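You operate a simulated robot arm through the tools that you are given. There is no shell and no other tool. Be economical: measure what you need, move in short steps, check, and stop when the job is done.

The job below is to be done with a simulated two-armed robot. You get a single attempt, and the scene is never put back.

Task
Pick up the yellow net roll from the top of the upper pallet with one hand, pass it to the other hand and put it on the middle board of the steel shelf. Set down upright: yellow net roll.

Only the result counts: the job must be done as asked and must still hold three seconds after the hand-in. Knocking over, shifting, dropping, spilling or breaking anything else fails it.

Robot
Two 7-joint arms with two-finger parallel grippers on one trunk, on a base that drives. Base frame: it is fixed to the floor where the robot stands at the start and does not move with it; the origin is under the middle of the robot, x ahead of it, y to its left, z up; the surface under the hand at the start is at about z = 0.13. Units: m, rad, N and s.
The left shoulder is at the start at [0.07, 0.163, 1.149], the right one opposite. With the tool pointing down near the work surface each hand reaches from about 0.1 to 0.3 m from the robot's upright axis, wherever it stands, measured 20 degrees to its own side. Places, roughly: middle board of the steel shelf [2.4, -0.2, 0.5]. Payload 3.43 kg a hand.
Tool frame (each hand has its own): the origin (TCP) lies between the finger pads and is the grasp point; the fingertips stand 0.034 m ahead of it; z points along the fingers, y is the line along which they close. The gripper opens to 0.128 m. The fingers are 0.024 m wide and 0.012 m thick; the gripper's body (0.048 by 0.13 m) begins 0.096 m behind the TCP.
Orientation is told as [roll, pitch, yaw] about the base's x, y, z axes, in that order, counted from this pose: with the fingers straight down and closing along the base's y, the tool's x points along the base's -x, its y along +y and its z along -z.

Tools
- The arms move only by the tool apply_moves. It takes "left_moves", "right_moves" or both (then of equal length, played together; a hand with none holds still); each is a list of rows, each an object of numbers (a shift or turn left out is 0, a gripper value left out holds the last): "dx", "dy", "dz": the shift along the tool's x, y, z in m; "ax", "ay", "az": the turn, a rotation vector about the tool's x, y, z in rad; "jaw": the opening, from 0 (shut) to 1 (fully open). In form: [{"dx": .., "dy": .., "dz": .., "ax": .., "ay": .., "az": .., "jaw": ..}, ...]. A call has 1 to 8 rows; each row is the pose to reach, as a shift and turn from the pose commanded when the call began, along the tool's axes at that moment. Rows are played at 5 a second. More than 0.05 m and 0.15 rad between two rows, or a gripper value outside its range, and nothing of the call is played. Where a pose cannot be reached the arm comes as near as it can. A force on the tool above 40 N (or 10 N above the force at the start of the call, whichever is more), or a blocked arm, ends the call early, and 0.2 s more pass. Each finger travels about 0.153 m/s and halts on what it meets, pressing with about 44 N; the grip force reading is that of the motor and also rises with nothing between the fingers. The clock runs only during rows and for 0.2 s after the last one: add rows that repeat a pose to give the fingers time. The reply holds the time, the measured pose of the TCP, the force on the tool along the base axes, the opening and the grip force, in the units named above and with some noise, with the torque about the TCP (base axes, N m) and any sound that the robot's microphone picked up.
- Cameras (640 x 400 px; columns grow to the right, rows downward): "scene" is now at [0.1039, 0.0128, 1.3617]; the picture's right is [0.21, -0.98, 0.00], its down [-0.86, -0.18, -0.48] and it looks along [0.47, 0.10, -0.88] (base axes); focal length 256 px, centre (320, 200). "left" rides on the left gripper at [0.076, 0.011, -0.16] in its tool frame; the picture's right is [-0.15, 0.99, 0.00], its down [-0.88, -0.13, -0.46] and it looks along [-0.45, -0.07, 0.89] (tool axes); focal length 234 px, centre (320, 200). "right" rides on the right gripper at [0.076, -0.011, -0.16] in its tool frame; the picture's right is [0.15, 0.99, 0.00], its down [-0.88, 0.13, -0.46] and it looks along [-0.45, 0.07, 0.89] (tool axes); focal length 234 px, centre (320, 200). There is no depth. A picture from a camera that has moved, and an enlarged one, comes with that camera's place and axes in the base frame and with its lens. The place of the scene camera against the robot may be out by one fixed shift of up to 0.025 m in any direction.
- get_image(camera): a new picture of that camera. The clock stands still meanwhile.
- slide_trunk(by): slides the trunk up (or, below 0, down) by that many m; the arms and the scene camera ride with it, the base frame stays. It gives what a move gives, with no picture.
- drive_base(legs): drives the robot by 1 to 6 legs, each [ahead, left, turn to the left] in m, m and rad, along the robot's own axes; the way and the turn of a leg run together, so that a leg with both is an arc; at most 1.5 m and 3.142 rad a leg. The arms and the cameras ride along, it lands a little off, and it stops where it bumps. It gives what a move gives.
- head_to(pan, tilt): turns the head with the scene camera to pan (to the left, within 1.501 rad either way) and tilt (down, from -0.506 to 1.204), counted from straight ahead of the robot. It gives what a move gives.
- enlarge(camera, box): a new picture of the part [left, top, right, bottom] of that camera's present view, enlarged. The clock stands still meanwhile.
- hand_in(): hands the job in; it is judged then, once.

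Go step by step. Nothing tells you exact positions but the pictures and the camera data: compare them with the known pose of the tool, close in by small moves and look again before you grip or let go. The budget is 120 turns and 108 pictures, counting those below and the enlarged ones. Unless the task says otherwise, let go and move clear before handing in, and close with one line.

The tools are called after "Request:" by a JSON object that holds its "fn" and its "kwargs". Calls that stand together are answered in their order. apply_moves: Moves the arms, as the interface text tells. Its arguments: {"type":"object","properties":{"left_moves":{"type":"array"},"right_moves":{"type":"array"}},"required":[]} The other tools are called the same way: slide_trunk (by) slides the trunk up or down; drive_base (legs) drives the base; head_to (pan, tilt) turns the head that bears the scene camera; get_image (camera) takes a picture; enlarge (camera, box) takes an enlarged picture of a part of a camera's view; hand_in () hands the job in.

At the start:

```text
time_s: 0.0
left_position: [0.4957, 0.3528, 0.6818]
left_tcp_rot: [-0.001, 0.002, 0.0]
left_wrist_force: [-0.2, -0.3, -0.4]
left_ft_torque: [0.0, -0.02, -0.01]
left_grip_width: 0.128
left_grasp_force: 0.0
right_position: [0.5089, -0.2426, 0.6356]
right_tcp_rot: [-0.223, 0.001, -0.052]
right_wrist_force: [-0.2, 0.0, 0.6]
right_ft_torque: [0.0, 0.02, -0.02]
right_grip_width: 0.1283
right_grasp_force: 0.1
trunk travel left (down, up): [-0.629, 0.311]
robot x, y, heading: [0.0007, 0.0025, 0.002]
head pan, tilt: [0.209, 1.07]
```

scene: 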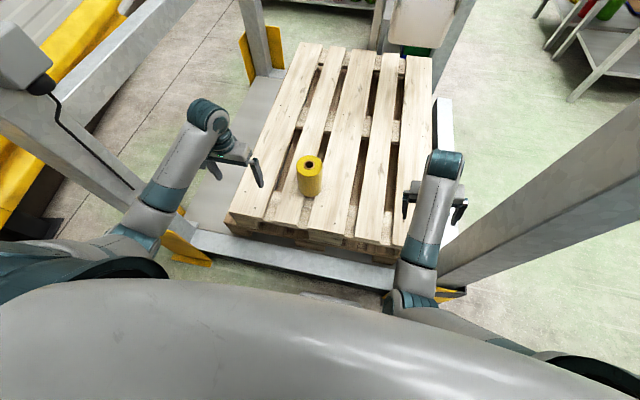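
right: 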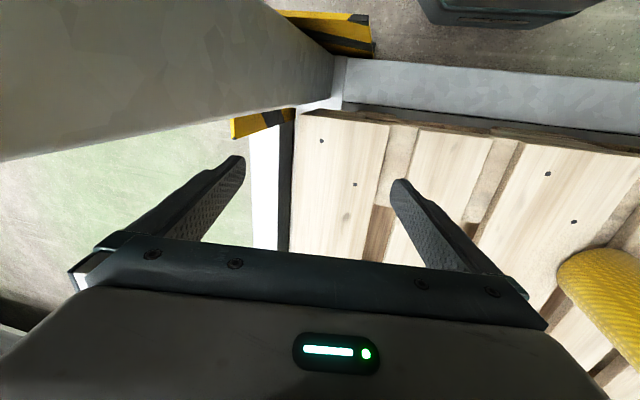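
left: 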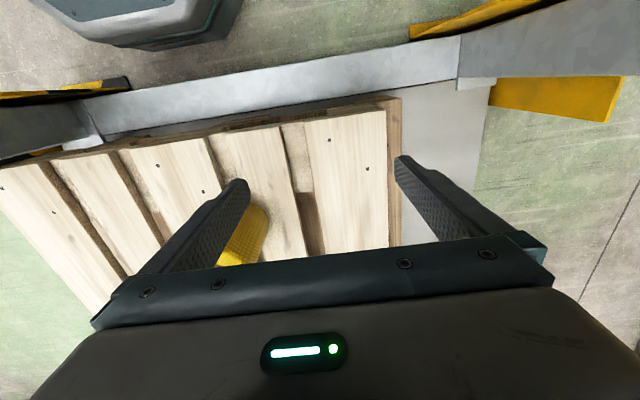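

The yellow roll stands near the front-left of the pallet. I take closer views to fix its place.

Request:
{"fn": "enlarge", "kwargs": {"camera": "scene", "box": [200, 120, 440, 270]}}

Request:
{"fn": "enlarge", "kwargs": {"camera": "left", "box": [160, 140, 420, 300]}}

Request:
{"fn": "head_to", "kwargs": {"pan": 0.0, "tilt": 0.45}}

Request:
{"fn": "get_image", "kwargs": {"camera": "scene"}}

```text
2.67 times, centred on (320, 195) of scene
camera zoom: at [0.1039, 0.0128, 1.3617], right [0.21, -0.98, 0.0], down [-0.86, -0.18, -0.48], along [0.47, 0.1, -0.88], focal length 683 px, centre (320, 213)
```

zoom: 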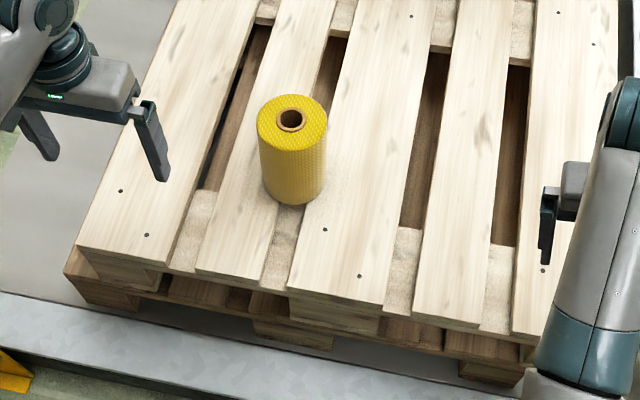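

```text
2.46 times, centred on (290, 220) of left
camera zoom: at [0.422, 0.3667, 0.8429], right [0.15, 0.99, 0.0], down [0.88, -0.13, 0.46], along [0.45, -0.07, -0.89], focal length 576 px, centre (394, 151)
```

zoom: 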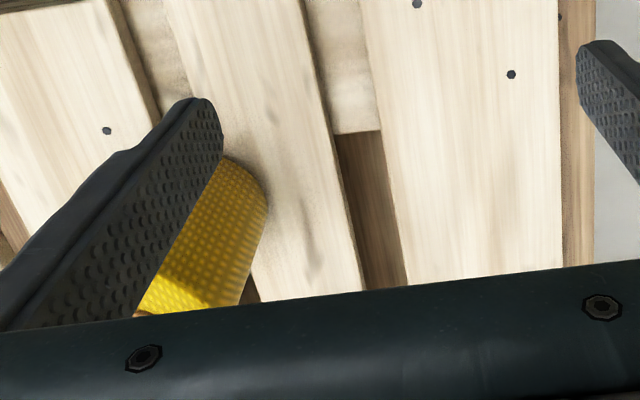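

```text
time_s: 1.0
left_position: [0.4963, 0.354, 0.6834]
left_tcp_rot: [0.0, -0.001, 0.0]
left_wrist_force: [-0.2, 0.3, 0.1]
left_ft_torque: [0.0, 0.01, -0.02]
left_grip_width: 0.1281
left_grasp_force: 0.0
right_position: [0.5088, -0.2444, 0.6374]
right_tcp_rot: [-0.226, 0.002, -0.054]
right_wrist_force: [0.1, 0.4, -0.4]
right_ft_torque: [0.02, 0.01, 0.0]
right_grip_width: 0.128
right_grasp_force: 0.0
trunk travel left (down, up): [-0.629, 0.311]
robot x, y, heading: [-0.0018, -0.0006, -0.003]
head pan, tilt: [0.0, 0.45]
```

```text
102 pictures are left
camera scene: at [0.1321, -0.0007, 1.4118], right [0.0, -1.0, 0.0], down [-0.44, 0.0, -0.9], along [0.9, 0.0, -0.44], focal length 256 px, centre (320, 200)
```

scene: 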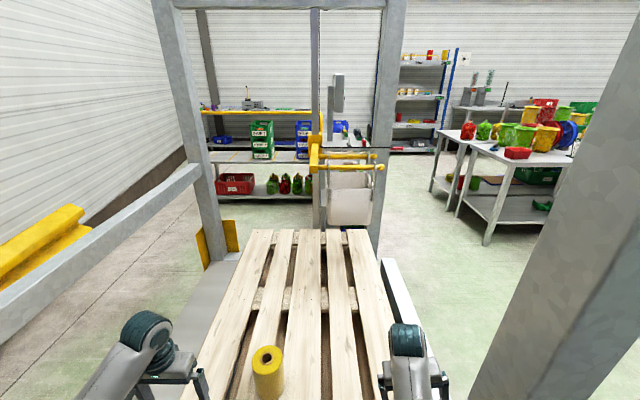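

The scene is inside a portal frame with the pallet. I zoom to identify the steel shelf near [2.4, -0.2].

Request:
{"fn": "enlarge", "kwargs": {"camera": "scene", "box": [180, 60, 480, 250]}}

Request:
{"fn": "head_to", "kwargs": {"pan": -0.9, "tilt": 0.5}}

Request:
{"fn": "get_image", "kwargs": {"camera": "scene"}}

```text
2.11 times, centred on (330, 155) of scene
camera zoom: at [0.1321, -0.0007, 1.4118], right [0.0, -1.0, 0.0], down [-0.44, 0.0, -0.9], along [0.9, 0.0, -0.44], focal length 539 px, centre (299, 295)
```

zoom: 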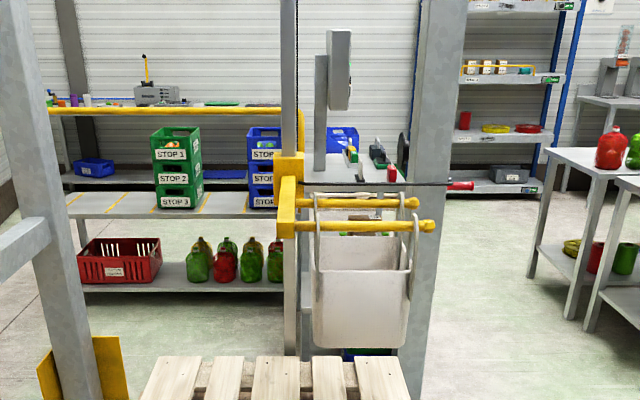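

```text
time_s: 2.2
left_position: [0.4955, 0.3543, 0.6825]
left_tcp_rot: [0.002, 0.001, 0.0]
left_wrist_force: [0.7, -0.1, 0.0]
left_ft_torque: [0.0, 0.04, -0.03]
left_grip_width: 0.1279
left_grasp_force: 0.1
right_position: [0.5091, -0.2424, 0.6361]
right_tcp_rot: [-0.224, 0.0, -0.053]
right_wrist_force: [-0.6, 0.1, 0.7]
right_ft_torque: [0.01, 0.02, 0.02]
right_grip_width: 0.1281
right_grasp_force: 0.1
trunk travel left (down, up): [-0.629, 0.311]
robot x, y, heading: [0.0006, 0.0, 0.001]
head pan, tilt: [-0.901, 0.499]
```

```text
100 pictures are left
camera scene: at [0.0967, -0.072, 1.4075], right [-0.78, -0.62, 0.0], down [-0.3, 0.37, -0.88], along [0.55, -0.69, -0.48], focal length 256 px, centre (320, 200)
```

scene: 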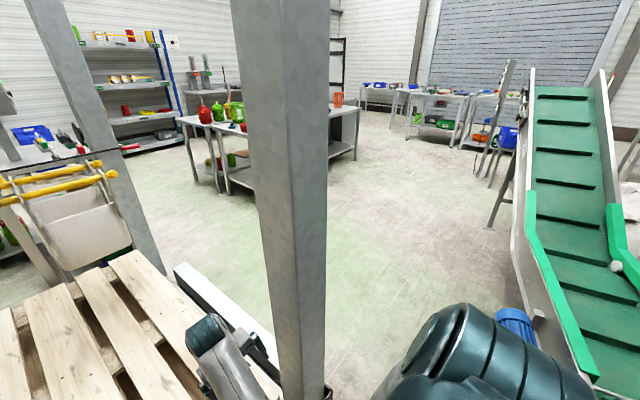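

The shelf is the low unit just beyond the far right post. By triangulating, the pallet top is at z≈0.42, and the roll is at about (0.655, 0.17), 0.10 wide with its top near z 0.585. I move the left hand above it and look.

Request:
{"fn": "apply_moves", "kwargs": {"left_moves": [{"dz": -0.03}, {"dx": -0.03, "dy": -0.034, "dz": -0.04}, {"dx": -0.06, "dy": -0.068, "dz": -0.04}, {"dx": -0.09, "dy": -0.102, "dz": -0.04}, {"dx": -0.12, "dy": -0.136, "dz": -0.04}, {"dx": -0.15, "dy": -0.17, "dz": -0.04}, {"dx": -0.16, "dy": -0.182, "dz": -0.04}, {"dx": -0.16, "dy": -0.182, "dz": -0.04}]}}

Request:
{"fn": "head_to", "kwargs": {"pan": 0.2, "tilt": 0.95}}

Request:
{"fn": "get_image", "kwargs": {"camera": "left"}}

Request:
{"fn": "get_image", "kwargs": {"camera": "scene"}}

Request:
{"fn": "get_image", "kwargs": {"camera": "right"}}

```text
time_s: 4.0
left_position: [0.656, 0.1731, 0.7216]
left_tcp_rot: [0.0, 0.0, -0.001]
left_wrist_force: [1.0, 0.7, -0.4]
left_ft_torque: [0.0, -0.02, 0.02]
left_grip_width: 0.1281
left_grasp_force: 0.0
right_position: [0.509, -0.245, 0.6368]
right_tcp_rot: [-0.224, 0.002, -0.053]
right_wrist_force: [-0.9, -0.4, 0.8]
right_ft_torque: [-0.01, 0.03, 0.0]
right_grip_width: 0.1282
right_grasp_force: 0.1
trunk travel left (down, up): [-0.629, 0.311]
robot x, y, heading: [0.0016, 0.0002, -0.001]
head pan, tilt: [-0.901, 0.499]
```

```text
time_s: 5.3
left_position: [0.656, 0.1732, 0.7221]
left_tcp_rot: [0.0, 0.0, -0.001]
left_wrist_force: [0.3, -0.6, 0.4]
left_ft_torque: [-0.01, 0.0, 0.0]
left_grip_width: 0.1281
left_grasp_force: 0.1
right_position: [0.5093, -0.2435, 0.6377]
right_tcp_rot: [-0.225, 0.001, -0.055]
right_wrist_force: [0.2, -0.1, -0.1]
right_ft_torque: [0.02, 0.01, -0.02]
right_grip_width: 0.1281
right_grasp_force: 0.0
trunk travel left (down, up): [-0.629, 0.311]
robot x, y, heading: [-0.0004, 0.0018, 0.001]
head pan, tilt: [0.201, 0.949]
```

```text
99 pictures are left
camera left: at [0.5828, 0.1862, 0.8826], right [0.15, 0.99, 0.0], down [0.88, -0.13, 0.46], along [0.45, -0.07, -0.89], focal length 234 px, centre (320, 200)
```

left: 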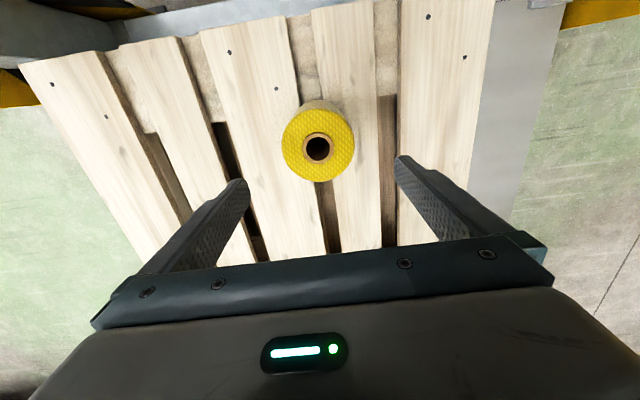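

```text
98 pictures are left
camera scene: at [0.1115, 0.0137, 1.37], right [0.2, -0.98, 0.0], down [-0.8, -0.16, -0.58], along [0.57, 0.12, -0.81], focal length 256 px, centre (320, 200)
```

scene: 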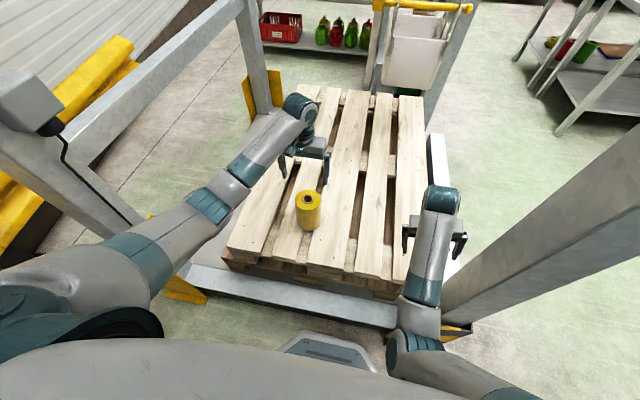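

```text
97 pictures are left
camera right: at [0.4358, -0.2148, 0.7948], right [-0.09, 0.97, -0.22], down [0.89, 0.18, 0.41], along [0.44, -0.16, -0.88], focal length 234 px, centre (320, 200)
```

right: 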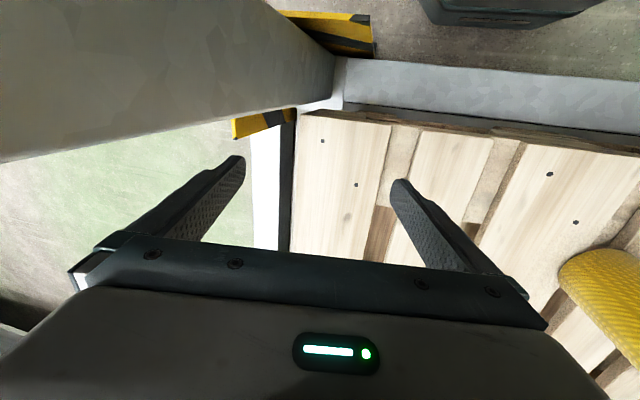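

The roll's top centre comes out at about (0.659, 0.170), with its top at z≈0.575. I come down partway and check.

Request:
{"fn": "apply_moves", "kwargs": {"left_moves": [{"dx": -0.003, "dy": -0.003, "dz": 0.03}, {"dx": -0.003, "dy": -0.003, "dz": 0.065}]}}

Request:
{"fn": "get_image", "kwargs": {"camera": "left"}}

Request:
{"fn": "enlarge", "kwargs": {"camera": "scene", "box": [220, 100, 420, 240]}}

```text
time_s: 5.9
left_position: [0.6583, 0.17, 0.6566]
left_tcp_rot: [0.0, 0.0, -0.001]
left_wrist_force: [0.6, 0.7, 0.3]
left_ft_torque: [-0.02, 0.01, 0.02]
left_grip_width: 0.128
left_grasp_force: 0.1
right_position: [0.5099, -0.2433, 0.6358]
right_tcp_rot: [-0.224, 0.002, -0.055]
right_wrist_force: [0.3, 0.2, 0.2]
right_ft_torque: [0.0, -0.03, -0.03]
right_grip_width: 0.1275
right_grasp_force: 0.1
trunk travel left (down, up): [-0.629, 0.311]
robot x, y, heading: [0.0026, 0.0007, -0.002]
head pan, tilt: [0.201, 0.949]
```

```text
96 pictures are left
camera left: at [0.5849, 0.1833, 0.8174], right [0.15, 0.99, 0.0], down [0.88, -0.13, 0.46], along [0.45, -0.07, -0.89], focal length 234 px, centre (320, 200)
```

left: 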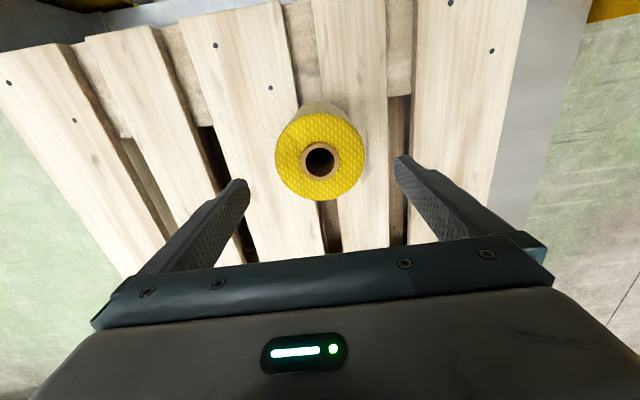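

```text
2.86 times, centred on (320, 170) of scene
camera zoom: at [0.1116, 0.014, 1.37], right [0.2, -0.98, 0.0], down [-0.8, -0.16, -0.58], along [0.57, 0.12, -0.81], focal length 732 px, centre (320, 286)
```

zoom: 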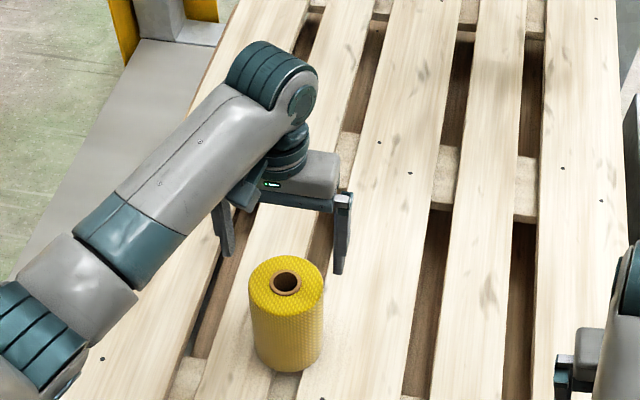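

Diameter is about 0.10, the top is at z≈0.56, and the centre is (0.661, 0.171). I go down until the tips are about 0.065 below the top and look before closing.

Request:
{"fn": "apply_moves", "kwargs": {"left_moves": [{"dx": -0.003, "dy": 0.001, "dz": 0.04}, {"dx": -0.003, "dy": 0.001, "dz": 0.07}, {"dx": -0.003, "dy": 0.001, "dz": 0.1}, {"dx": -0.003, "dy": 0.001, "dz": 0.125}]}}

Request:
{"fn": "get_image", "kwargs": {"camera": "left"}}

Request:
{"fn": "enlarge", "kwargs": {"camera": "scene", "box": [220, 100, 420, 240]}}

```text
time_s: 6.9
left_position: [0.6597, 0.1698, 0.5316]
left_tcp_rot: [0.0, -0.001, 0.0]
left_wrist_force: [0.2, -0.2, 1.0]
left_ft_torque: [0.0, -0.01, 0.01]
left_grip_width: 0.128
left_grasp_force: 0.0
right_position: [0.5095, -0.2437, 0.6359]
right_tcp_rot: [-0.226, 0.002, -0.054]
right_wrist_force: [1.2, 0.3, 0.2]
right_ft_torque: [-0.01, -0.01, 0.03]
right_grip_width: 0.1278
right_grasp_force: 0.0
trunk travel left (down, up): [-0.629, 0.311]
robot x, y, heading: [0.0013, -0.0009, 0.004]
head pan, tilt: [0.201, 0.949]
```

```text
94 pictures are left
camera left: at [0.5856, 0.1827, 0.6921], right [0.15, 0.99, 0.0], down [0.88, -0.13, 0.46], along [0.45, -0.07, -0.89], focal length 234 px, centre (320, 200)
```

left: 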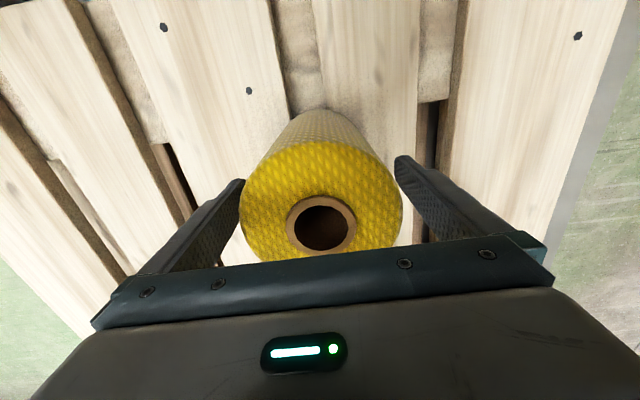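

```text
2.86 times, centred on (320, 170) of scene
camera zoom: at [0.1116, 0.0138, 1.37], right [0.2, -0.98, 0.0], down [-0.8, -0.16, -0.58], along [0.57, 0.12, -0.81], focal length 732 px, centre (320, 286)
```

zoom: 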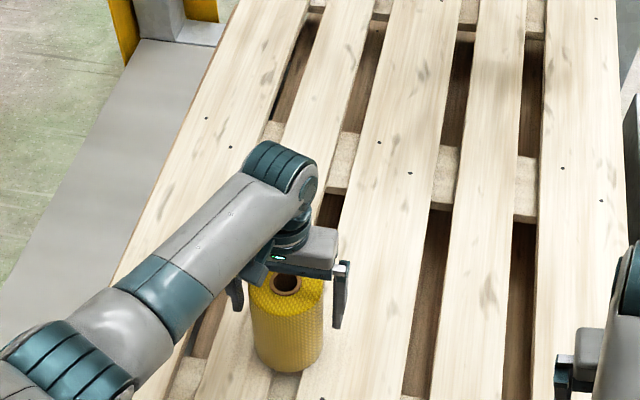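

The roll sits centred between the fingers. I shift slightly and close.

Request:
{"fn": "apply_moves", "kwargs": {"left_moves": [{"dx": -0.004, "dz": -0.006}, {"dx": -0.004, "dz": -0.006, "jaw": 0.85}, {"dx": -0.004, "dz": -0.006, "jaw": 0.7}, {"dx": -0.004, "dz": -0.006, "jaw": 0.6}, {"dx": -0.004, "dz": -0.006, "jaw": 0.6}]}}

```text
time_s: 8.1
left_position: [0.6649, 0.1706, 0.5375]
left_tcp_rot: [-0.001, 0.001, -0.002]
left_wrist_force: [0.9, 1.5, 0.8]
left_ft_torque: [0.07, -0.16, 0.06]
left_grip_width: 0.0988
left_grasp_force: 44.2
right_position: [0.5087, -0.2433, 0.636]
right_tcp_rot: [-0.225, 0.001, -0.055]
right_wrist_force: [0.9, 0.3, -0.1]
right_ft_torque: [0.01, -0.01, 0.0]
right_grip_width: 0.128
right_grasp_force: 0.1
trunk travel left (down, up): [-0.629, 0.311]
robot x, y, heading: [0.0013, -0.0017, -0.002]
head pan, tilt: [0.201, 0.949]
```

The grip holds at 0.099 m. I lift.

Request:
{"fn": "apply_moves", "kwargs": {"left_moves": [{"dz": -0.03, "jaw": 0.4}, {"dz": -0.07}, {"dz": -0.11}, {"dz": -0.15}, {"dz": -0.19}, {"dz": -0.23}]}}

Request:
{"fn": "get_image", "kwargs": {"camera": "scene"}}

Request:
{"fn": "get_image", "kwargs": {"camera": "left"}}

```text
time_s: 9.5
left_position: [0.6675, 0.1692, 0.766]
left_tcp_rot: [0.0, 0.002, -0.001]
left_wrist_force: [0.6, -0.3, -4.4]
left_ft_torque: [0.0, 0.01, 0.02]
left_grip_width: 0.0988
left_grasp_force: 44.3
right_position: [0.5096, -0.2426, 0.6368]
right_tcp_rot: [-0.224, 0.001, -0.053]
right_wrist_force: [-0.1, -0.4, -0.1]
right_ft_torque: [0.0, -0.01, -0.01]
right_grip_width: 0.1282
right_grasp_force: 0.1
trunk travel left (down, up): [-0.629, 0.311]
robot x, y, heading: [-0.0001, 0.0006, 0.002]
head pan, tilt: [0.201, 0.949]
```

```text
92 pictures are left
camera scene: at [0.1116, 0.0146, 1.3698], right [0.2, -0.98, 0.0], down [-0.8, -0.16, -0.58], along [0.57, 0.12, -0.81], focal length 256 px, centre (320, 200)
```

scene: 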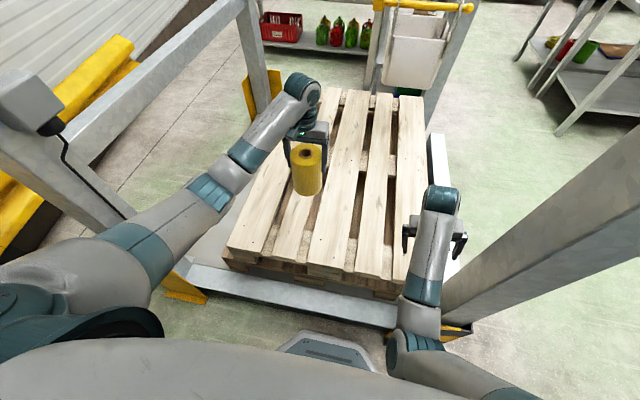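

```text
91 pictures are left
camera left: at [0.5945, 0.1817, 0.9273], right [0.15, 0.99, 0.0], down [0.88, -0.13, 0.45], along [0.45, -0.07, -0.89], focal length 234 px, centre (320, 200)
```

left: 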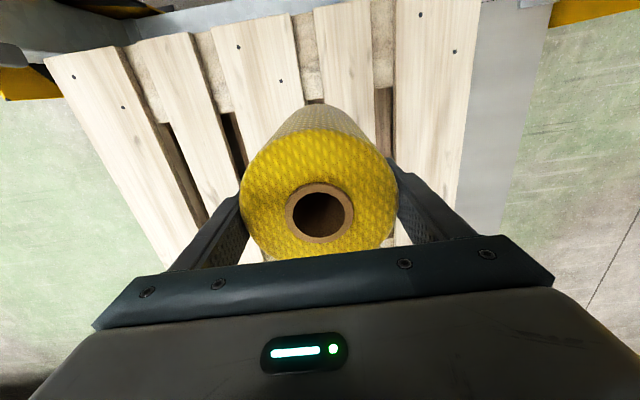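

The roll is held and lifted. Before the pass I want to back away from the frame, so I look to both sides.

Request:
{"fn": "head_to", "kwargs": {"pan": -1.5, "tilt": 0.5}}

Request:
{"fn": "get_image", "kwargs": {"camera": "scene"}}

Request:
{"fn": "head_to", "kwargs": {"pan": 1.5, "tilt": 0.5}}

Request:
{"fn": "get_image", "kwargs": {"camera": "scene"}}

```text
time_s: 11.3
left_position: [0.6676, 0.1673, 0.7664]
left_tcp_rot: [-0.001, 0.0, -0.001]
left_wrist_force: [1.0, 0.0, -2.6]
left_ft_torque: [0.0, -0.03, 0.01]
left_grip_width: 0.0985
left_grasp_force: 44.3
right_position: [0.5096, -0.2443, 0.6372]
right_tcp_rot: [-0.225, 0.002, -0.055]
right_wrist_force: [0.2, 0.3, -0.5]
right_ft_torque: [0.0, -0.01, -0.01]
right_grip_width: 0.1279
right_grasp_force: 0.0
trunk travel left (down, up): [-0.629, 0.311]
robot x, y, heading: [-0.0011, -0.0013, 0.004]
head pan, tilt: [-1.499, 0.499]
```

```text
90 pictures are left
camera scene: at [0.0473, -0.0914, 1.4074], right [-1.0, -0.07, 0.0], down [-0.04, 0.48, -0.88], along [0.06, -0.88, -0.48], focal length 256 px, centre (320, 200)
```

scene: 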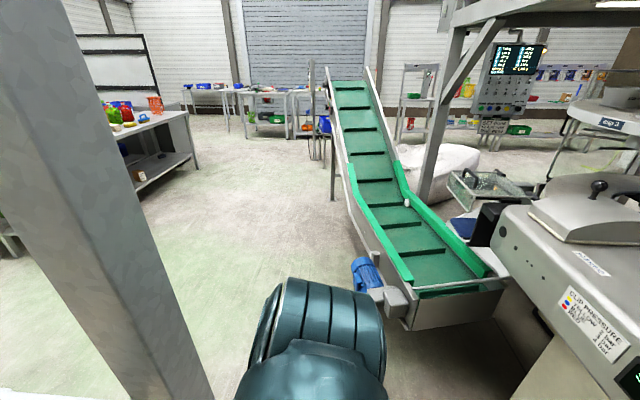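

```text
time_s: 13.9
left_position: [0.668, 0.1673, 0.767]
left_tcp_rot: [0.001, -0.001, -0.002]
left_wrist_force: [-0.1, 1.1, -3.7]
left_ft_torque: [0.01, -0.04, 0.0]
left_grip_width: 0.0991
left_grasp_force: 44.0
right_position: [0.5092, -0.2433, 0.6369]
right_tcp_rot: [-0.225, 0.003, -0.054]
right_wrist_force: [-0.1, 0.4, -1.0]
right_ft_torque: [-0.01, -0.01, 0.0]
right_grip_width: 0.1279
right_grasp_force: 0.0
trunk travel left (down, up): [-0.629, 0.311]
robot x, y, heading: [-0.0021, -0.0015, -0.001]
head pan, tilt: [1.499, 0.499]
```

```text
89 pictures are left
camera scene: at [0.0472, 0.0901, 1.4074], right [1.0, -0.07, 0.0], down [-0.04, -0.48, -0.88], along [0.06, 0.88, -0.48], focal length 256 px, centre (320, 200)
```

scene: 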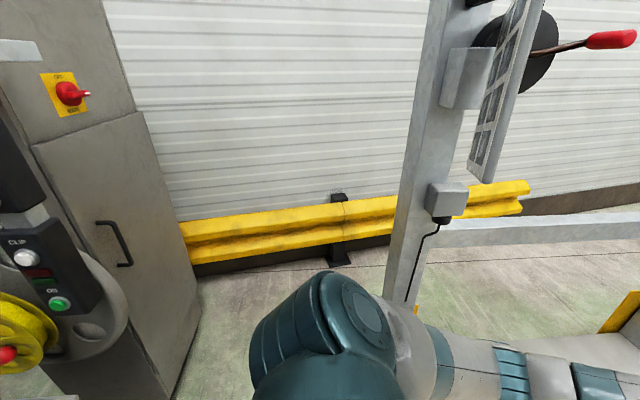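

A machine stands close behind, so I will make the pass here. The left hand brings the roll in front of the body while the right hand starts turning its fingers level.

Request:
{"fn": "apply_moves", "kwargs": {"left_moves": [{"dx": 0.014, "dy": -0.014, "dz": -0.005}, {"dx": 0.028, "dy": -0.028, "dz": -0.01}, {"dx": 0.042, "dy": -0.042, "dz": -0.015}, {"dx": 0.056, "dy": -0.056, "dz": -0.02}, {"dx": 0.07, "dy": -0.07, "dz": -0.025}, {"dx": 0.084, "dy": -0.084, "dz": -0.03}, {"dx": 0.098, "dy": -0.098, "dz": -0.035}, {"dx": 0.11, "dy": -0.11, "dz": -0.04}], "right_moves": [{"ay": -0.14, "dz": -0.01}, {"ay": -0.28, "dz": -0.02}, {"ay": -0.42, "dz": -0.03}, {"ay": -0.56, "dz": -0.04}, {"ay": -0.7, "dz": -0.05}, {"ay": -0.84, "dz": -0.06}, {"ay": -0.98, "dz": -0.07}, {"ay": -1.12, "dz": -0.08}]}}

Request:
{"fn": "head_to", "kwargs": {"pan": 0.0, "tilt": 0.9}}

Request:
{"fn": "get_image", "kwargs": {"camera": "scene"}}

```text
time_s: 15.7
left_position: [0.5532, 0.0595, 0.8107]
left_tcp_rot: [-0.001, -0.001, 0.0]
left_wrist_force: [1.0, 0.5, -3.4]
left_ft_torque: [0.01, 0.01, 0.02]
left_grip_width: 0.0988
left_grasp_force: 43.7
right_position: [0.5105, -0.2234, 0.7174]
right_tcp_rot: [-0.479, -1.072, 0.375]
right_wrist_force: [0.0, -0.1, -0.2]
right_ft_torque: [0.04, 0.02, 0.01]
right_grip_width: 0.1279
right_grasp_force: 0.0
trunk travel left (down, up): [-0.629, 0.311]
robot x, y, heading: [-0.0002, -0.0022, -0.001]
head pan, tilt: [1.499, 0.499]
```

```text
time_s: 17.3
left_position: [0.5521, 0.0624, 0.809]
left_tcp_rot: [0.0, 0.0, 0.0]
left_wrist_force: [0.1, -0.2, -3.8]
left_ft_torque: [0.0, -0.02, -0.01]
left_grip_width: 0.099
left_grasp_force: 44.1
right_position: [0.5103, -0.2238, 0.7155]
right_tcp_rot: [-0.478, -1.069, 0.374]
right_wrist_force: [-0.3, 0.2, -0.3]
right_ft_torque: [0.05, -0.02, 0.02]
right_grip_width: 0.1278
right_grasp_force: 0.0
trunk travel left (down, up): [-0.629, 0.311]
robot x, y, heading: [-0.004, 0.0038, 0.001]
head pan, tilt: [0.0, 0.901]
```

```text
88 pictures are left
camera scene: at [0.116, -0.0007, 1.3736], right [0.0, -1.0, 0.0], down [-0.78, 0.0, -0.62], along [0.62, 0.0, -0.78], focal length 256 px, centre (320, 200)
```

scene: 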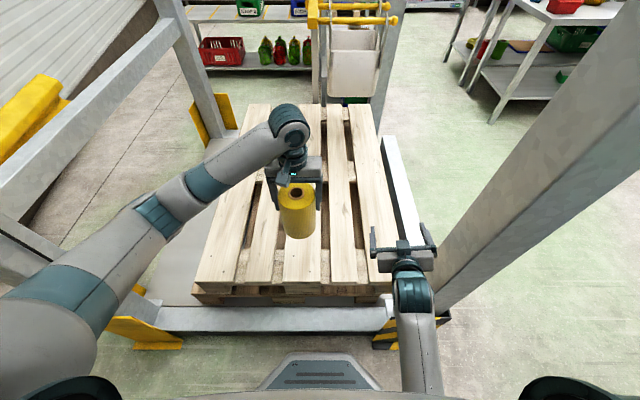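

Next I turn the right hand to point forward-left with a 20° downward slant, and bring it halfway to the pre-grasp point.

Request:
{"fn": "apply_moves", "kwargs": {"right_moves": [{"ax": -0.122, "ay": -0.027, "az": -0.019, "dx": -0.006, "dy": 0.01, "dz": -0.014}, {"ax": -0.243, "ay": -0.054, "az": -0.038, "dx": -0.012, "dy": 0.02, "dz": -0.028}, {"ax": -0.365, "ay": -0.081, "az": -0.057, "dx": -0.018, "dy": 0.03, "dz": -0.042}, {"ax": -0.487, "ay": -0.108, "az": -0.075, "dx": -0.024, "dy": 0.04, "dz": -0.056}, {"ax": -0.609, "ay": -0.135, "az": -0.094, "dx": -0.03, "dy": 0.05, "dz": -0.07}, {"ax": -0.73, "ay": -0.162, "az": -0.113, "dx": -0.036, "dy": 0.06, "dz": -0.084}, {"ax": -0.852, "ay": -0.189, "az": -0.132, "dx": -0.042, "dy": 0.07, "dz": -0.098}, {"ax": -0.852, "ay": -0.189, "az": -0.132, "dx": -0.042, "dy": 0.07, "dz": -0.098}]}}

Request:
{"fn": "get_image", "kwargs": {"camera": "scene"}}

Request:
{"fn": "get_image", "kwargs": {"camera": "right"}}

```text
time_s: 19.1
left_position: [0.555, 0.0604, 0.81]
left_tcp_rot: [0.0, -0.001, 0.001]
left_wrist_force: [-0.5, -0.5, -3.6]
left_ft_torque: [-0.01, -0.01, -0.06]
left_grip_width: 0.0991
left_grasp_force: 44.5
right_position: [0.447, -0.1343, 0.7786]
right_tcp_rot: [0.002, -1.22, 0.784]
right_wrist_force: [0.2, 1.2, 0.2]
right_ft_torque: [0.01, 0.0, 0.02]
right_grip_width: 0.1277
right_grasp_force: 0.0
trunk travel left (down, up): [-0.629, 0.311]
robot x, y, heading: [-0.0018, -0.0003, -0.001]
head pan, tilt: [0.0, 0.901]
```

```text
87 pictures are left
camera scene: at [0.1155, -0.0005, 1.3736], right [0.0, -1.0, 0.0], down [-0.78, 0.0, -0.62], along [0.62, 0.0, -0.78], focal length 256 px, centre (320, 200)
```

scene: 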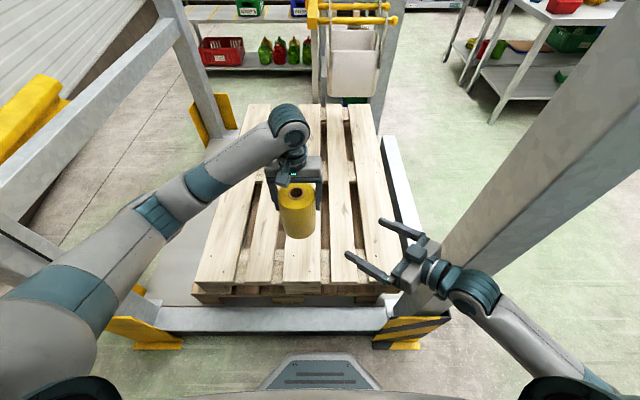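

```text
86 pictures are left
camera right: at [0.3306, -0.2681, 0.7622], right [-0.74, 0.66, -0.14], down [-0.18, 0.0, 0.98], along [0.65, 0.75, 0.12], focal length 234 px, centre (320, 200)
```

right: 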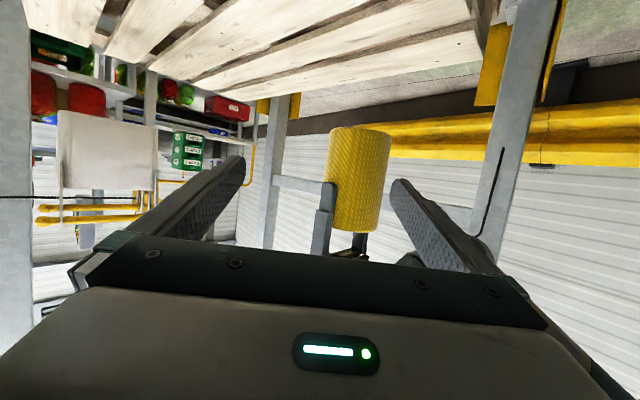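

The right hand's orientation is as planned, and its camera puts the roll's bottom at z≈0.693. I line up in front of the roll.

Request:
{"fn": "apply_moves", "kwargs": {"right_moves": [{"dx": -0.012, "dy": 0.022, "dz": 0.015}, {"dx": -0.024, "dy": 0.044, "dz": 0.03}, {"dx": -0.037, "dy": 0.067, "dz": 0.045}, {"dx": -0.037, "dy": 0.067, "dz": 0.06}]}}

Request:
{"fn": "get_image", "kwargs": {"camera": "right"}}

Request:
{"fn": "enlarge", "kwargs": {"camera": "scene", "box": [220, 140, 480, 300]}}

```text
time_s: 20.1
left_position: [0.5547, 0.0619, 0.8091]
left_tcp_rot: [0.0, 0.002, 0.0]
left_wrist_force: [0.1, -1.1, -4.3]
left_ft_torque: [0.02, -0.02, 0.0]
left_grip_width: 0.099
left_grasp_force: 43.6
right_position: [0.4466, -0.0386, 0.7929]
right_tcp_rot: [0.007, -1.22, 0.782]
right_wrist_force: [0.2, -0.4, 0.2]
right_ft_torque: [-0.01, 0.0, 0.01]
right_grip_width: 0.1281
right_grasp_force: 0.0
trunk travel left (down, up): [-0.629, 0.311]
robot x, y, heading: [0.001, 0.0002, 0.0]
head pan, tilt: [0.0, 0.901]
```

```text
85 pictures are left
camera right: at [0.3309, -0.1713, 0.7761], right [-0.74, 0.66, -0.14], down [-0.18, 0.0, 0.98], along [0.65, 0.75, 0.12], focal length 234 px, centre (320, 200)
```

right: 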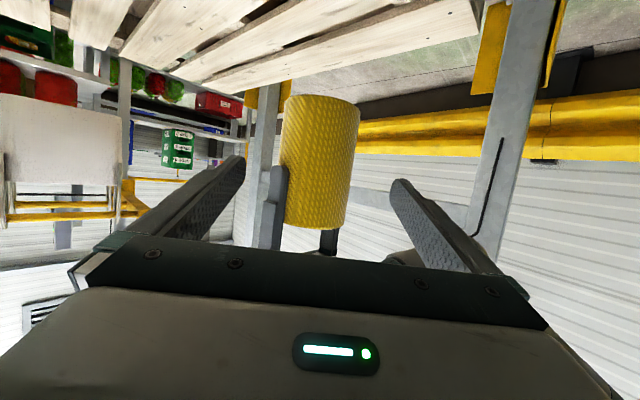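

```text
2.46 times, centred on (350, 220) of scene
camera zoom: at [0.1166, -0.0011, 1.3735], right [0.0, -1.0, 0.0], down [-0.78, 0.0, -0.62], along [0.62, 0.0, -0.78], focal length 631 px, centre (246, 151)
```

zoom: 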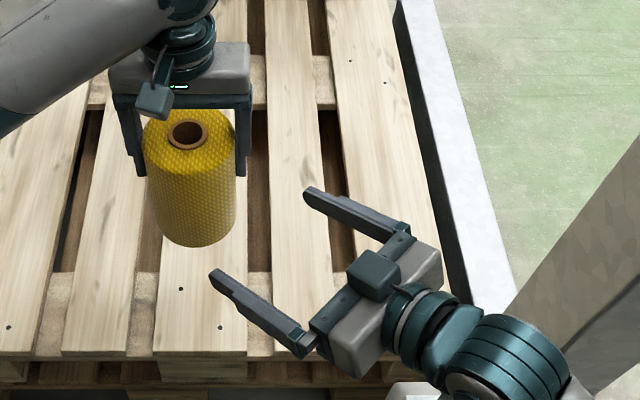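

The roll is centred on the right hand's axis, so I advance straight along the fingers.

Request:
{"fn": "apply_moves", "kwargs": {"right_moves": [{"dz": 0.03}, {"dz": 0.06}, {"dz": 0.085}, {"dz": 0.11}, {"dz": 0.13}]}}

Request:
{"fn": "get_image", "kwargs": {"camera": "right"}}

Request:
{"fn": "enlarge", "kwargs": {"camera": "scene", "box": [220, 140, 480, 300]}}

```text
time_s: 21.3
left_position: [0.5547, 0.0617, 0.8093]
left_tcp_rot: [0.001, 0.001, 0.001]
left_wrist_force: [0.1, 0.2, -4.0]
left_ft_torque: [0.01, 0.0, -0.01]
left_grip_width: 0.0986
left_grasp_force: 43.8
right_position: [0.5336, 0.0473, 0.7471]
right_tcp_rot: [0.004, -1.222, 0.783]
right_wrist_force: [-0.1, 0.6, -0.4]
right_ft_torque: [0.0, -0.05, 0.0]
right_grip_width: 0.1279
right_grasp_force: 0.0
trunk travel left (down, up): [-0.629, 0.311]
robot x, y, heading: [-0.0001, 0.0004, -0.001]
head pan, tilt: [0.0, 0.901]
```

```text
83 pictures are left
camera right: at [0.4173, -0.085, 0.7311], right [-0.74, 0.66, -0.14], down [-0.18, 0.0, 0.98], along [0.65, 0.75, 0.12], focal length 234 px, centre (320, 200)
```

right: 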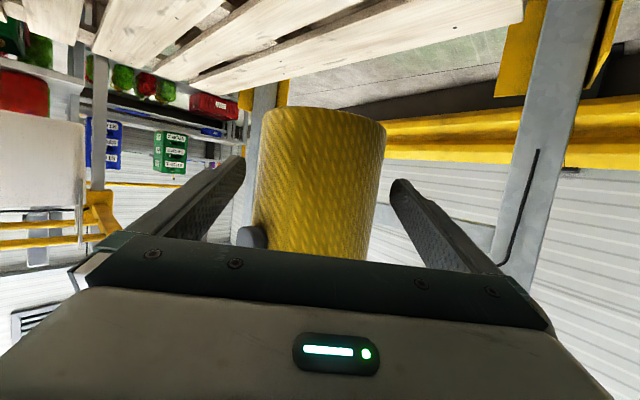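

```text
2.46 times, centred on (350, 220) of scene
camera zoom: at [0.1163, -0.0004, 1.3735], right [0.0, -1.0, 0.0], down [-0.78, 0.0, -0.62], along [0.62, 0.0, -0.78], focal length 631 px, centre (246, 151)
```

zoom: 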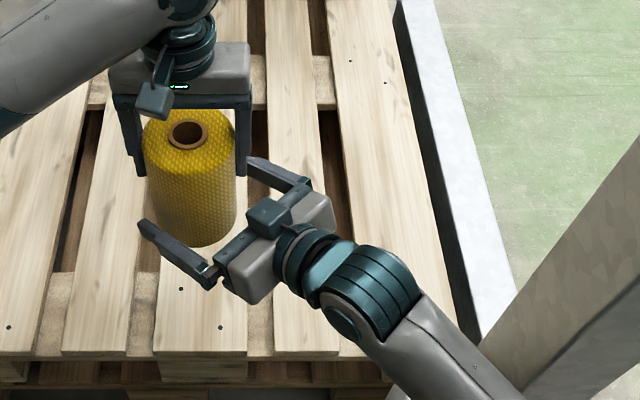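

About 0.018 m remains. I advance, then close the right fingers gently.

Request:
{"fn": "apply_moves", "kwargs": {"right_moves": [{"dz": 0.018}, {"dz": 0.018, "jaw": 0.9}, {"dz": 0.018, "jaw": 0.8}, {"dz": 0.018, "jaw": 0.7}, {"dz": 0.018, "jaw": 0.6}, {"dz": 0.018, "jaw": 0.4}]}}

Request:
{"fn": "get_image", "kwargs": {"camera": "right"}}

Request:
{"fn": "enlarge", "kwargs": {"camera": "scene", "box": [220, 140, 480, 300]}}

```text
time_s: 22.7
left_position: [0.5538, 0.0596, 0.8092]
left_tcp_rot: [0.0, 0.002, 0.0]
left_wrist_force: [-7.6, 1.0, -1.2]
left_ft_torque: [0.22, 0.34, -0.15]
left_grip_width: 0.0988
left_grasp_force: 44.2
right_position: [0.5479, 0.0577, 0.7419]
right_tcp_rot: [0.002, -1.221, 0.781]
right_wrist_force: [6.5, -1.4, -0.6]
right_ft_torque: [-0.11, 0.18, 0.17]
right_grip_width: 0.0993
right_grasp_force: 43.9
trunk travel left (down, up): [-0.629, 0.311]
robot x, y, heading: [-0.0028, -0.0013, -0.006]
head pan, tilt: [0.0, 0.901]
```

```text
81 pictures are left
camera right: at [0.4303, -0.074, 0.725], right [-0.73, 0.66, -0.14], down [-0.18, 0.0, 0.98], along [0.65, 0.75, 0.12], focal length 234 px, centre (320, 200)
```

right: 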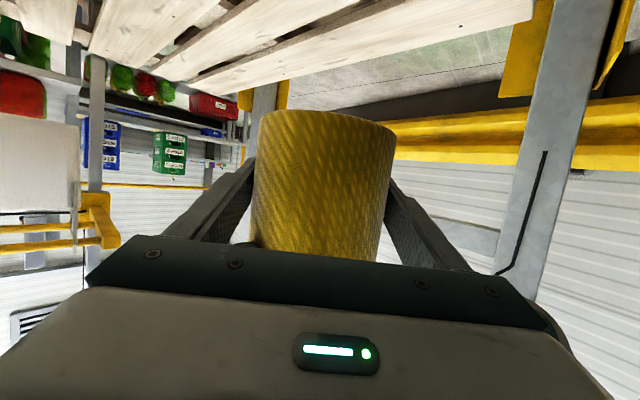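

```text
2.46 times, centred on (350, 220) of scene
camera zoom: at [0.116, -0.0008, 1.3735], right [0.0, -1.0, 0.0], down [-0.78, 0.0, -0.62], along [0.62, 0.0, -0.78], focal length 631 px, centre (246, 151)
```

zoom: 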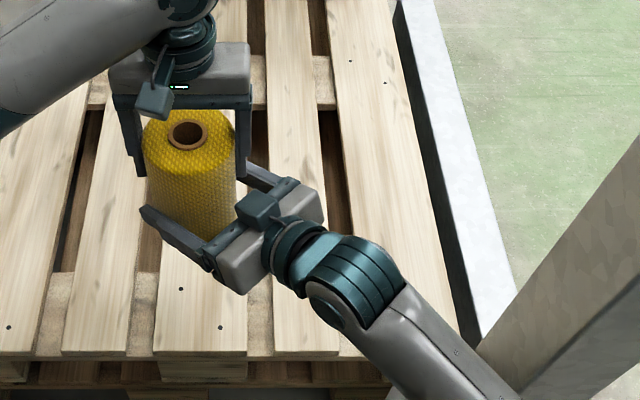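

Both hands hold the roll. I open the left hand and raise it clear.

Request:
{"fn": "apply_moves", "kwargs": {"left_moves": [{"jaw": 0.8}, {"jaw": 0.9}, {"jaw": 1.0}, {"jaw": 1.0}, {"dz": -0.03}, {"dz": -0.07}, {"dz": -0.11}, {"dz": -0.14}]}}

Request:
{"fn": "get_image", "kwargs": {"camera": "scene"}}

Request:
{"fn": "get_image", "kwargs": {"camera": "right"}}

```text
time_s: 24.5
left_position: [0.5571, 0.0594, 0.9488]
left_tcp_rot: [0.0, 0.003, -0.001]
left_wrist_force: [-0.2, 0.0, 0.2]
left_ft_torque: [0.01, -0.01, 0.02]
left_grip_width: 0.1282
left_grasp_force: 0.0
right_position: [0.5462, 0.0578, 0.7403]
right_tcp_rot: [0.004, -1.221, 0.781]
right_wrist_force: [0.6, 0.1, -0.6]
right_ft_torque: [-0.03, -0.01, 0.02]
right_grip_width: 0.0991
right_grasp_force: 44.2
trunk travel left (down, up): [-0.629, 0.311]
robot x, y, heading: [-0.0018, 0.0005, -0.003]
head pan, tilt: [0.0, 0.901]
```

```text
79 pictures are left
camera scene: at [0.1156, -0.0009, 1.3735], right [0.0, -1.0, 0.0], down [-0.78, 0.0, -0.62], along [0.62, 0.0, -0.78], focal length 256 px, centre (320, 200)
```

scene: 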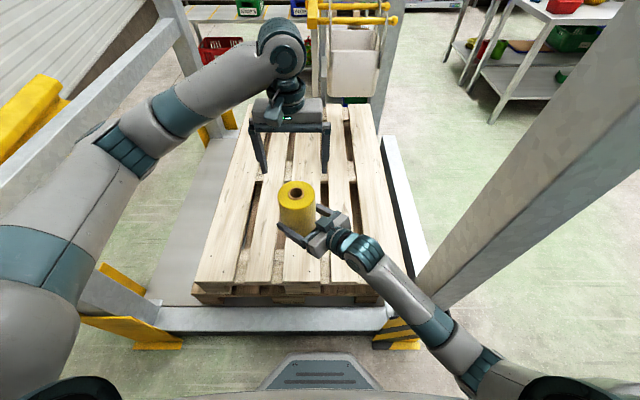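

```text
78 pictures are left
camera right: at [0.4298, -0.0738, 0.7251], right [-0.74, 0.66, -0.14], down [-0.18, 0.0, 0.98], along [0.65, 0.75, 0.12], focal length 234 px, centre (320, 200)
```

right: 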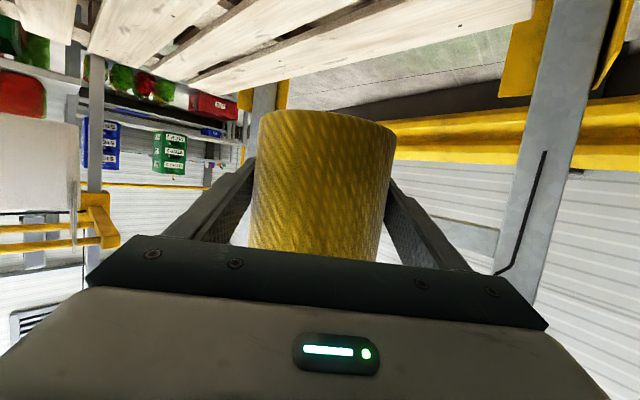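

The pass is done and the right hand holds the roll. I tuck the left arm back and draw the right hand in for driving.

Request:
{"fn": "apply_moves", "kwargs": {"left_moves": [{"dx": 0.026, "dy": 0.028, "dz": -0.006}, {"dx": 0.052, "dy": 0.056, "dz": -0.012}, {"dx": 0.078, "dy": 0.084, "dz": -0.018}, {"dx": 0.104, "dy": 0.112, "dz": -0.025}, {"dx": 0.13, "dy": 0.14, "dz": -0.031}, {"dx": 0.156, "dy": 0.168, "dz": -0.037}, {"dx": 0.182, "dy": 0.196, "dz": -0.043}, {"dx": 0.207, "dy": 0.224, "dz": -0.05}], "right_moves": [{"dx": 0.002, "dy": 0.003, "dz": -0.013}, {"dx": 0.004, "dy": 0.005, "dz": -0.026}, {"dx": 0.006, "dy": 0.008, "dz": -0.04}, {"dx": 0.009, "dy": 0.01, "dz": -0.053}, {"dx": 0.011, "dy": 0.013, "dz": -0.066}, {"dx": 0.013, "dy": 0.016, "dz": -0.079}, {"dx": 0.015, "dy": 0.018, "dz": -0.093}, {"dx": 0.0175, "dy": 0.021, "dz": -0.106}]}}

Request:
{"fn": "get_image", "kwargs": {"camera": "scene"}}

Request:
{"fn": "head_to", "kwargs": {"pan": -1.1, "tilt": 0.9}}

Request:
{"fn": "get_image", "kwargs": {"camera": "scene"}}

```text
time_s: 26.3
left_position: [0.3632, 0.2872, 1.0029]
left_tcp_rot: [-0.004, 0.005, -0.002]
left_wrist_force: [-0.8, 0.3, 0.4]
left_ft_torque: [0.0, -0.05, 0.0]
left_grip_width: 0.1278
left_grasp_force: 0.0
left hand out of reach, approached as far as the arm can: row 8
right_position: [0.4531, -0.0002, 0.7624]
right_tcp_rot: [0.003, -1.221, 0.785]
right_wrist_force: [-0.2, 0.6, -4.4]
right_ft_torque: [0.0, 0.0, 0.0]
right_grip_width: 0.0993
right_grasp_force: 44.0
trunk travel left (down, up): [-0.629, 0.311]
robot x, y, heading: [-0.0024, -0.0007, 0.001]
head pan, tilt: [0.0, 0.901]
```

```text
77 pictures are left
camera scene: at [0.1143, 0.0002, 1.3737], right [0.0, -1.0, 0.0], down [-0.78, 0.0, -0.62], along [0.62, 0.0, -0.78], focal length 256 px, centre (320, 200)
```

scene: 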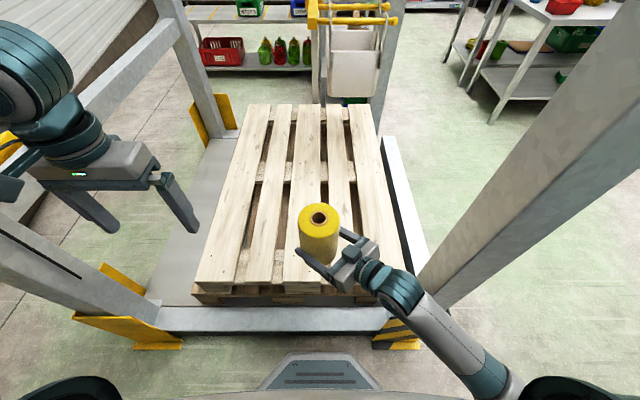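

```text
time_s: 27.6
left_position: [0.3645, 0.2874, 1.0039]
left_tcp_rot: [0.0, 0.002, 0.0]
left_wrist_force: [-0.2, -0.1, -0.3]
left_ft_torque: [0.01, 0.0, -0.04]
left_grip_width: 0.1282
left_grasp_force: 0.1
right_position: [0.4552, -0.0, 0.761]
right_tcp_rot: [0.003, -1.219, 0.781]
right_wrist_force: [1.2, 0.3, -3.8]
right_ft_torque: [0.0, -0.02, 0.02]
right_grip_width: 0.0994
right_grasp_force: 44.0
trunk travel left (down, up): [-0.629, 0.311]
robot x, y, heading: [-0.0003, 0.0021, -0.0]
head pan, tilt: [-1.1, 0.901]
```

```text
76 pictures are left
camera scene: at [0.0747, -0.0679, 1.3736], right [-0.89, -0.45, 0.0], down [-0.36, 0.7, -0.62], along [0.28, -0.55, -0.78], focal length 256 px, centre (320, 200)
```

scene: 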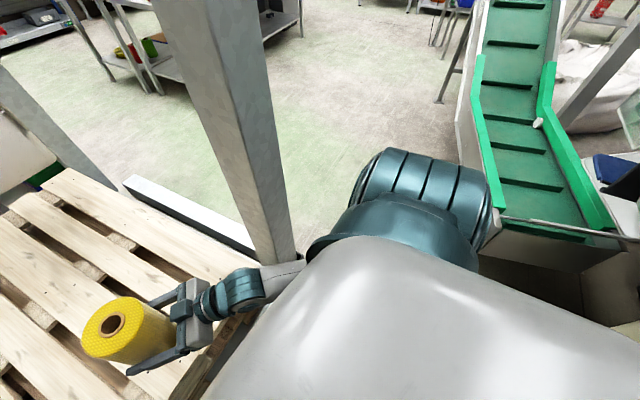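

The roll is firmly held. I check clearances to the right and left sides before turning.

Request:
{"fn": "head_to", "kwargs": {"pan": -1.5, "tilt": 0.95}}

Request:
{"fn": "get_image", "kwargs": {"camera": "scene"}}

Request:
{"fn": "head_to", "kwargs": {"pan": 1.4, "tilt": 0.8}}

Request:
{"fn": "get_image", "kwargs": {"camera": "scene"}}

```text
time_s: 28.5
left_position: [0.3642, 0.2871, 1.0043]
left_tcp_rot: [0.001, 0.004, 0.0]
left_wrist_force: [-0.6, -0.3, 0.2]
left_ft_torque: [0.0, 0.01, 0.01]
left_grip_width: 0.1281
left_grasp_force: 0.0
right_position: [0.4539, 0.001, 0.7624]
right_tcp_rot: [0.005, -1.221, 0.783]
right_wrist_force: [0.0, -0.6, -3.1]
right_ft_torque: [0.02, 0.01, 0.01]
right_grip_width: 0.0992
right_grasp_force: 44.0
trunk travel left (down, up): [-0.629, 0.311]
robot x, y, heading: [-0.0011, 0.002, -0.004]
head pan, tilt: [-1.499, 0.949]
```

```text
75 pictures are left
camera scene: at [0.0457, -0.0733, 1.37], right [-1.0, -0.07, 0.0], down [-0.06, 0.81, -0.58], along [0.04, -0.58, -0.81], focal length 256 px, centre (320, 200)
```

scene: 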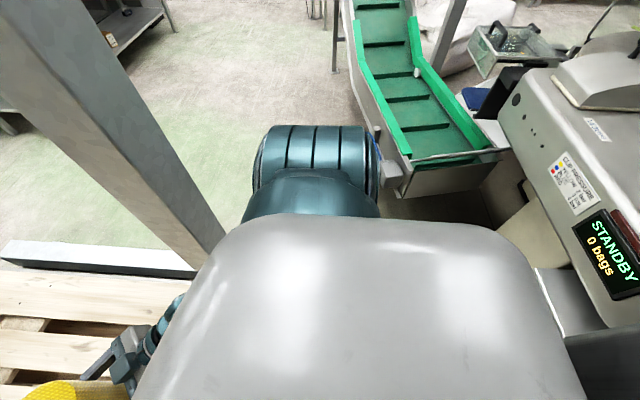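

```text
time_s: 31.0
left_position: [0.3642, 0.2861, 1.0044]
left_tcp_rot: [0.001, 0.004, 0.001]
left_wrist_force: [0.0, -0.1, 0.4]
left_ft_torque: [0.0, -0.01, 0.0]
left_grip_width: 0.1283
left_grasp_force: 0.1
right_position: [0.4558, 0.0002, 0.7621]
right_tcp_rot: [0.004, -1.22, 0.782]
right_wrist_force: [0.3, -0.6, -3.7]
right_ft_torque: [-0.03, 0.0, -0.03]
right_grip_width: 0.0992
right_grasp_force: 43.8
trunk travel left (down, up): [-0.629, 0.311]
robot x, y, heading: [0.0004, -0.002, 0.001]
head pan, tilt: [1.4, 0.799]
```

```text
74 pictures are left
camera scene: at [0.0542, 0.0788, 1.3815], right [0.99, -0.17, 0.0], down [-0.12, -0.71, -0.7], along [0.12, 0.69, -0.72], focal length 256 px, centre (320, 200)
```

scene: 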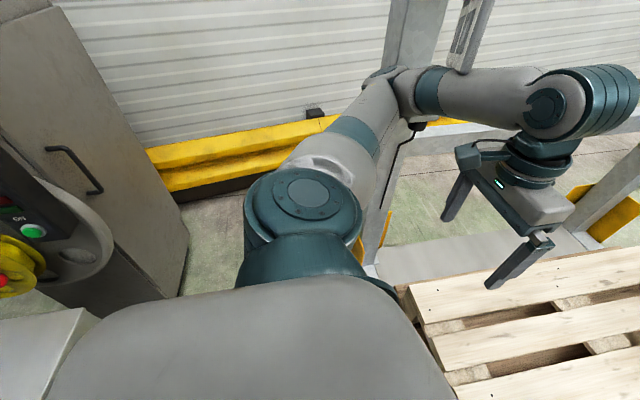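

The left elbow sticks far out to the side, which is bad for driving. I lower the left hand so that the arm folds down.

Request:
{"fn": "apply_moves", "kwargs": {"left_moves": [{"dx": -0.01, "dy": -0.005, "dz": 0.038}, {"dx": -0.02, "dy": -0.01, "dz": 0.076}, {"dx": -0.03, "dy": -0.015, "dz": 0.114}, {"dx": -0.04, "dy": -0.02, "dz": 0.152}, {"dx": -0.05, "dy": -0.025, "dz": 0.19}, {"dx": -0.06, "dy": -0.03, "dz": 0.228}, {"dx": -0.07, "dy": -0.035, "dz": 0.266}, {"dx": -0.076, "dy": -0.037, "dz": 0.3}]}}

Request:
{"fn": "get_image", "kwargs": {"camera": "scene"}}

```text
time_s: 32.8
left_position: [0.4418, 0.2507, 0.7025]
left_tcp_rot: [-0.001, 0.0, 0.0]
left_wrist_force: [-0.3, 0.3, -0.3]
left_ft_torque: [-0.01, 0.01, 0.0]
left_grip_width: 0.1282
left_grasp_force: 0.0
right_position: [0.4557, 0.0001, 0.7619]
right_tcp_rot: [0.004, -1.219, 0.782]
right_wrist_force: [0.8, 1.0, -3.7]
right_ft_torque: [-0.01, 0.04, -0.02]
right_grip_width: 0.0993
right_grasp_force: 43.5
trunk travel left (down, up): [-0.629, 0.311]
robot x, y, heading: [-0.0015, 0.002, -0.001]
head pan, tilt: [1.4, 0.799]
```

```text
73 pictures are left
camera scene: at [0.0544, 0.079, 1.3815], right [0.99, -0.17, 0.0], down [-0.12, -0.71, -0.7], along [0.12, 0.69, -0.72], focal length 256 px, centre (320, 200)
```

scene: 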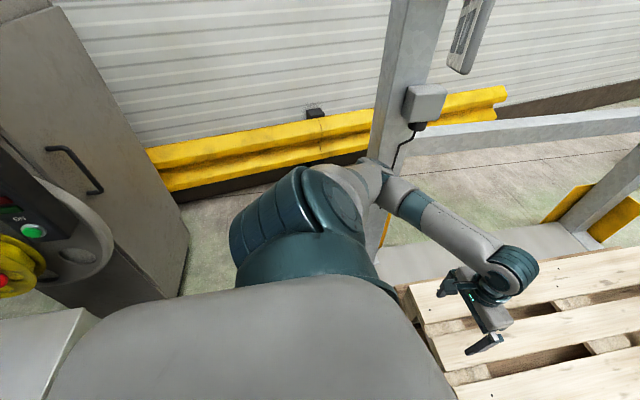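

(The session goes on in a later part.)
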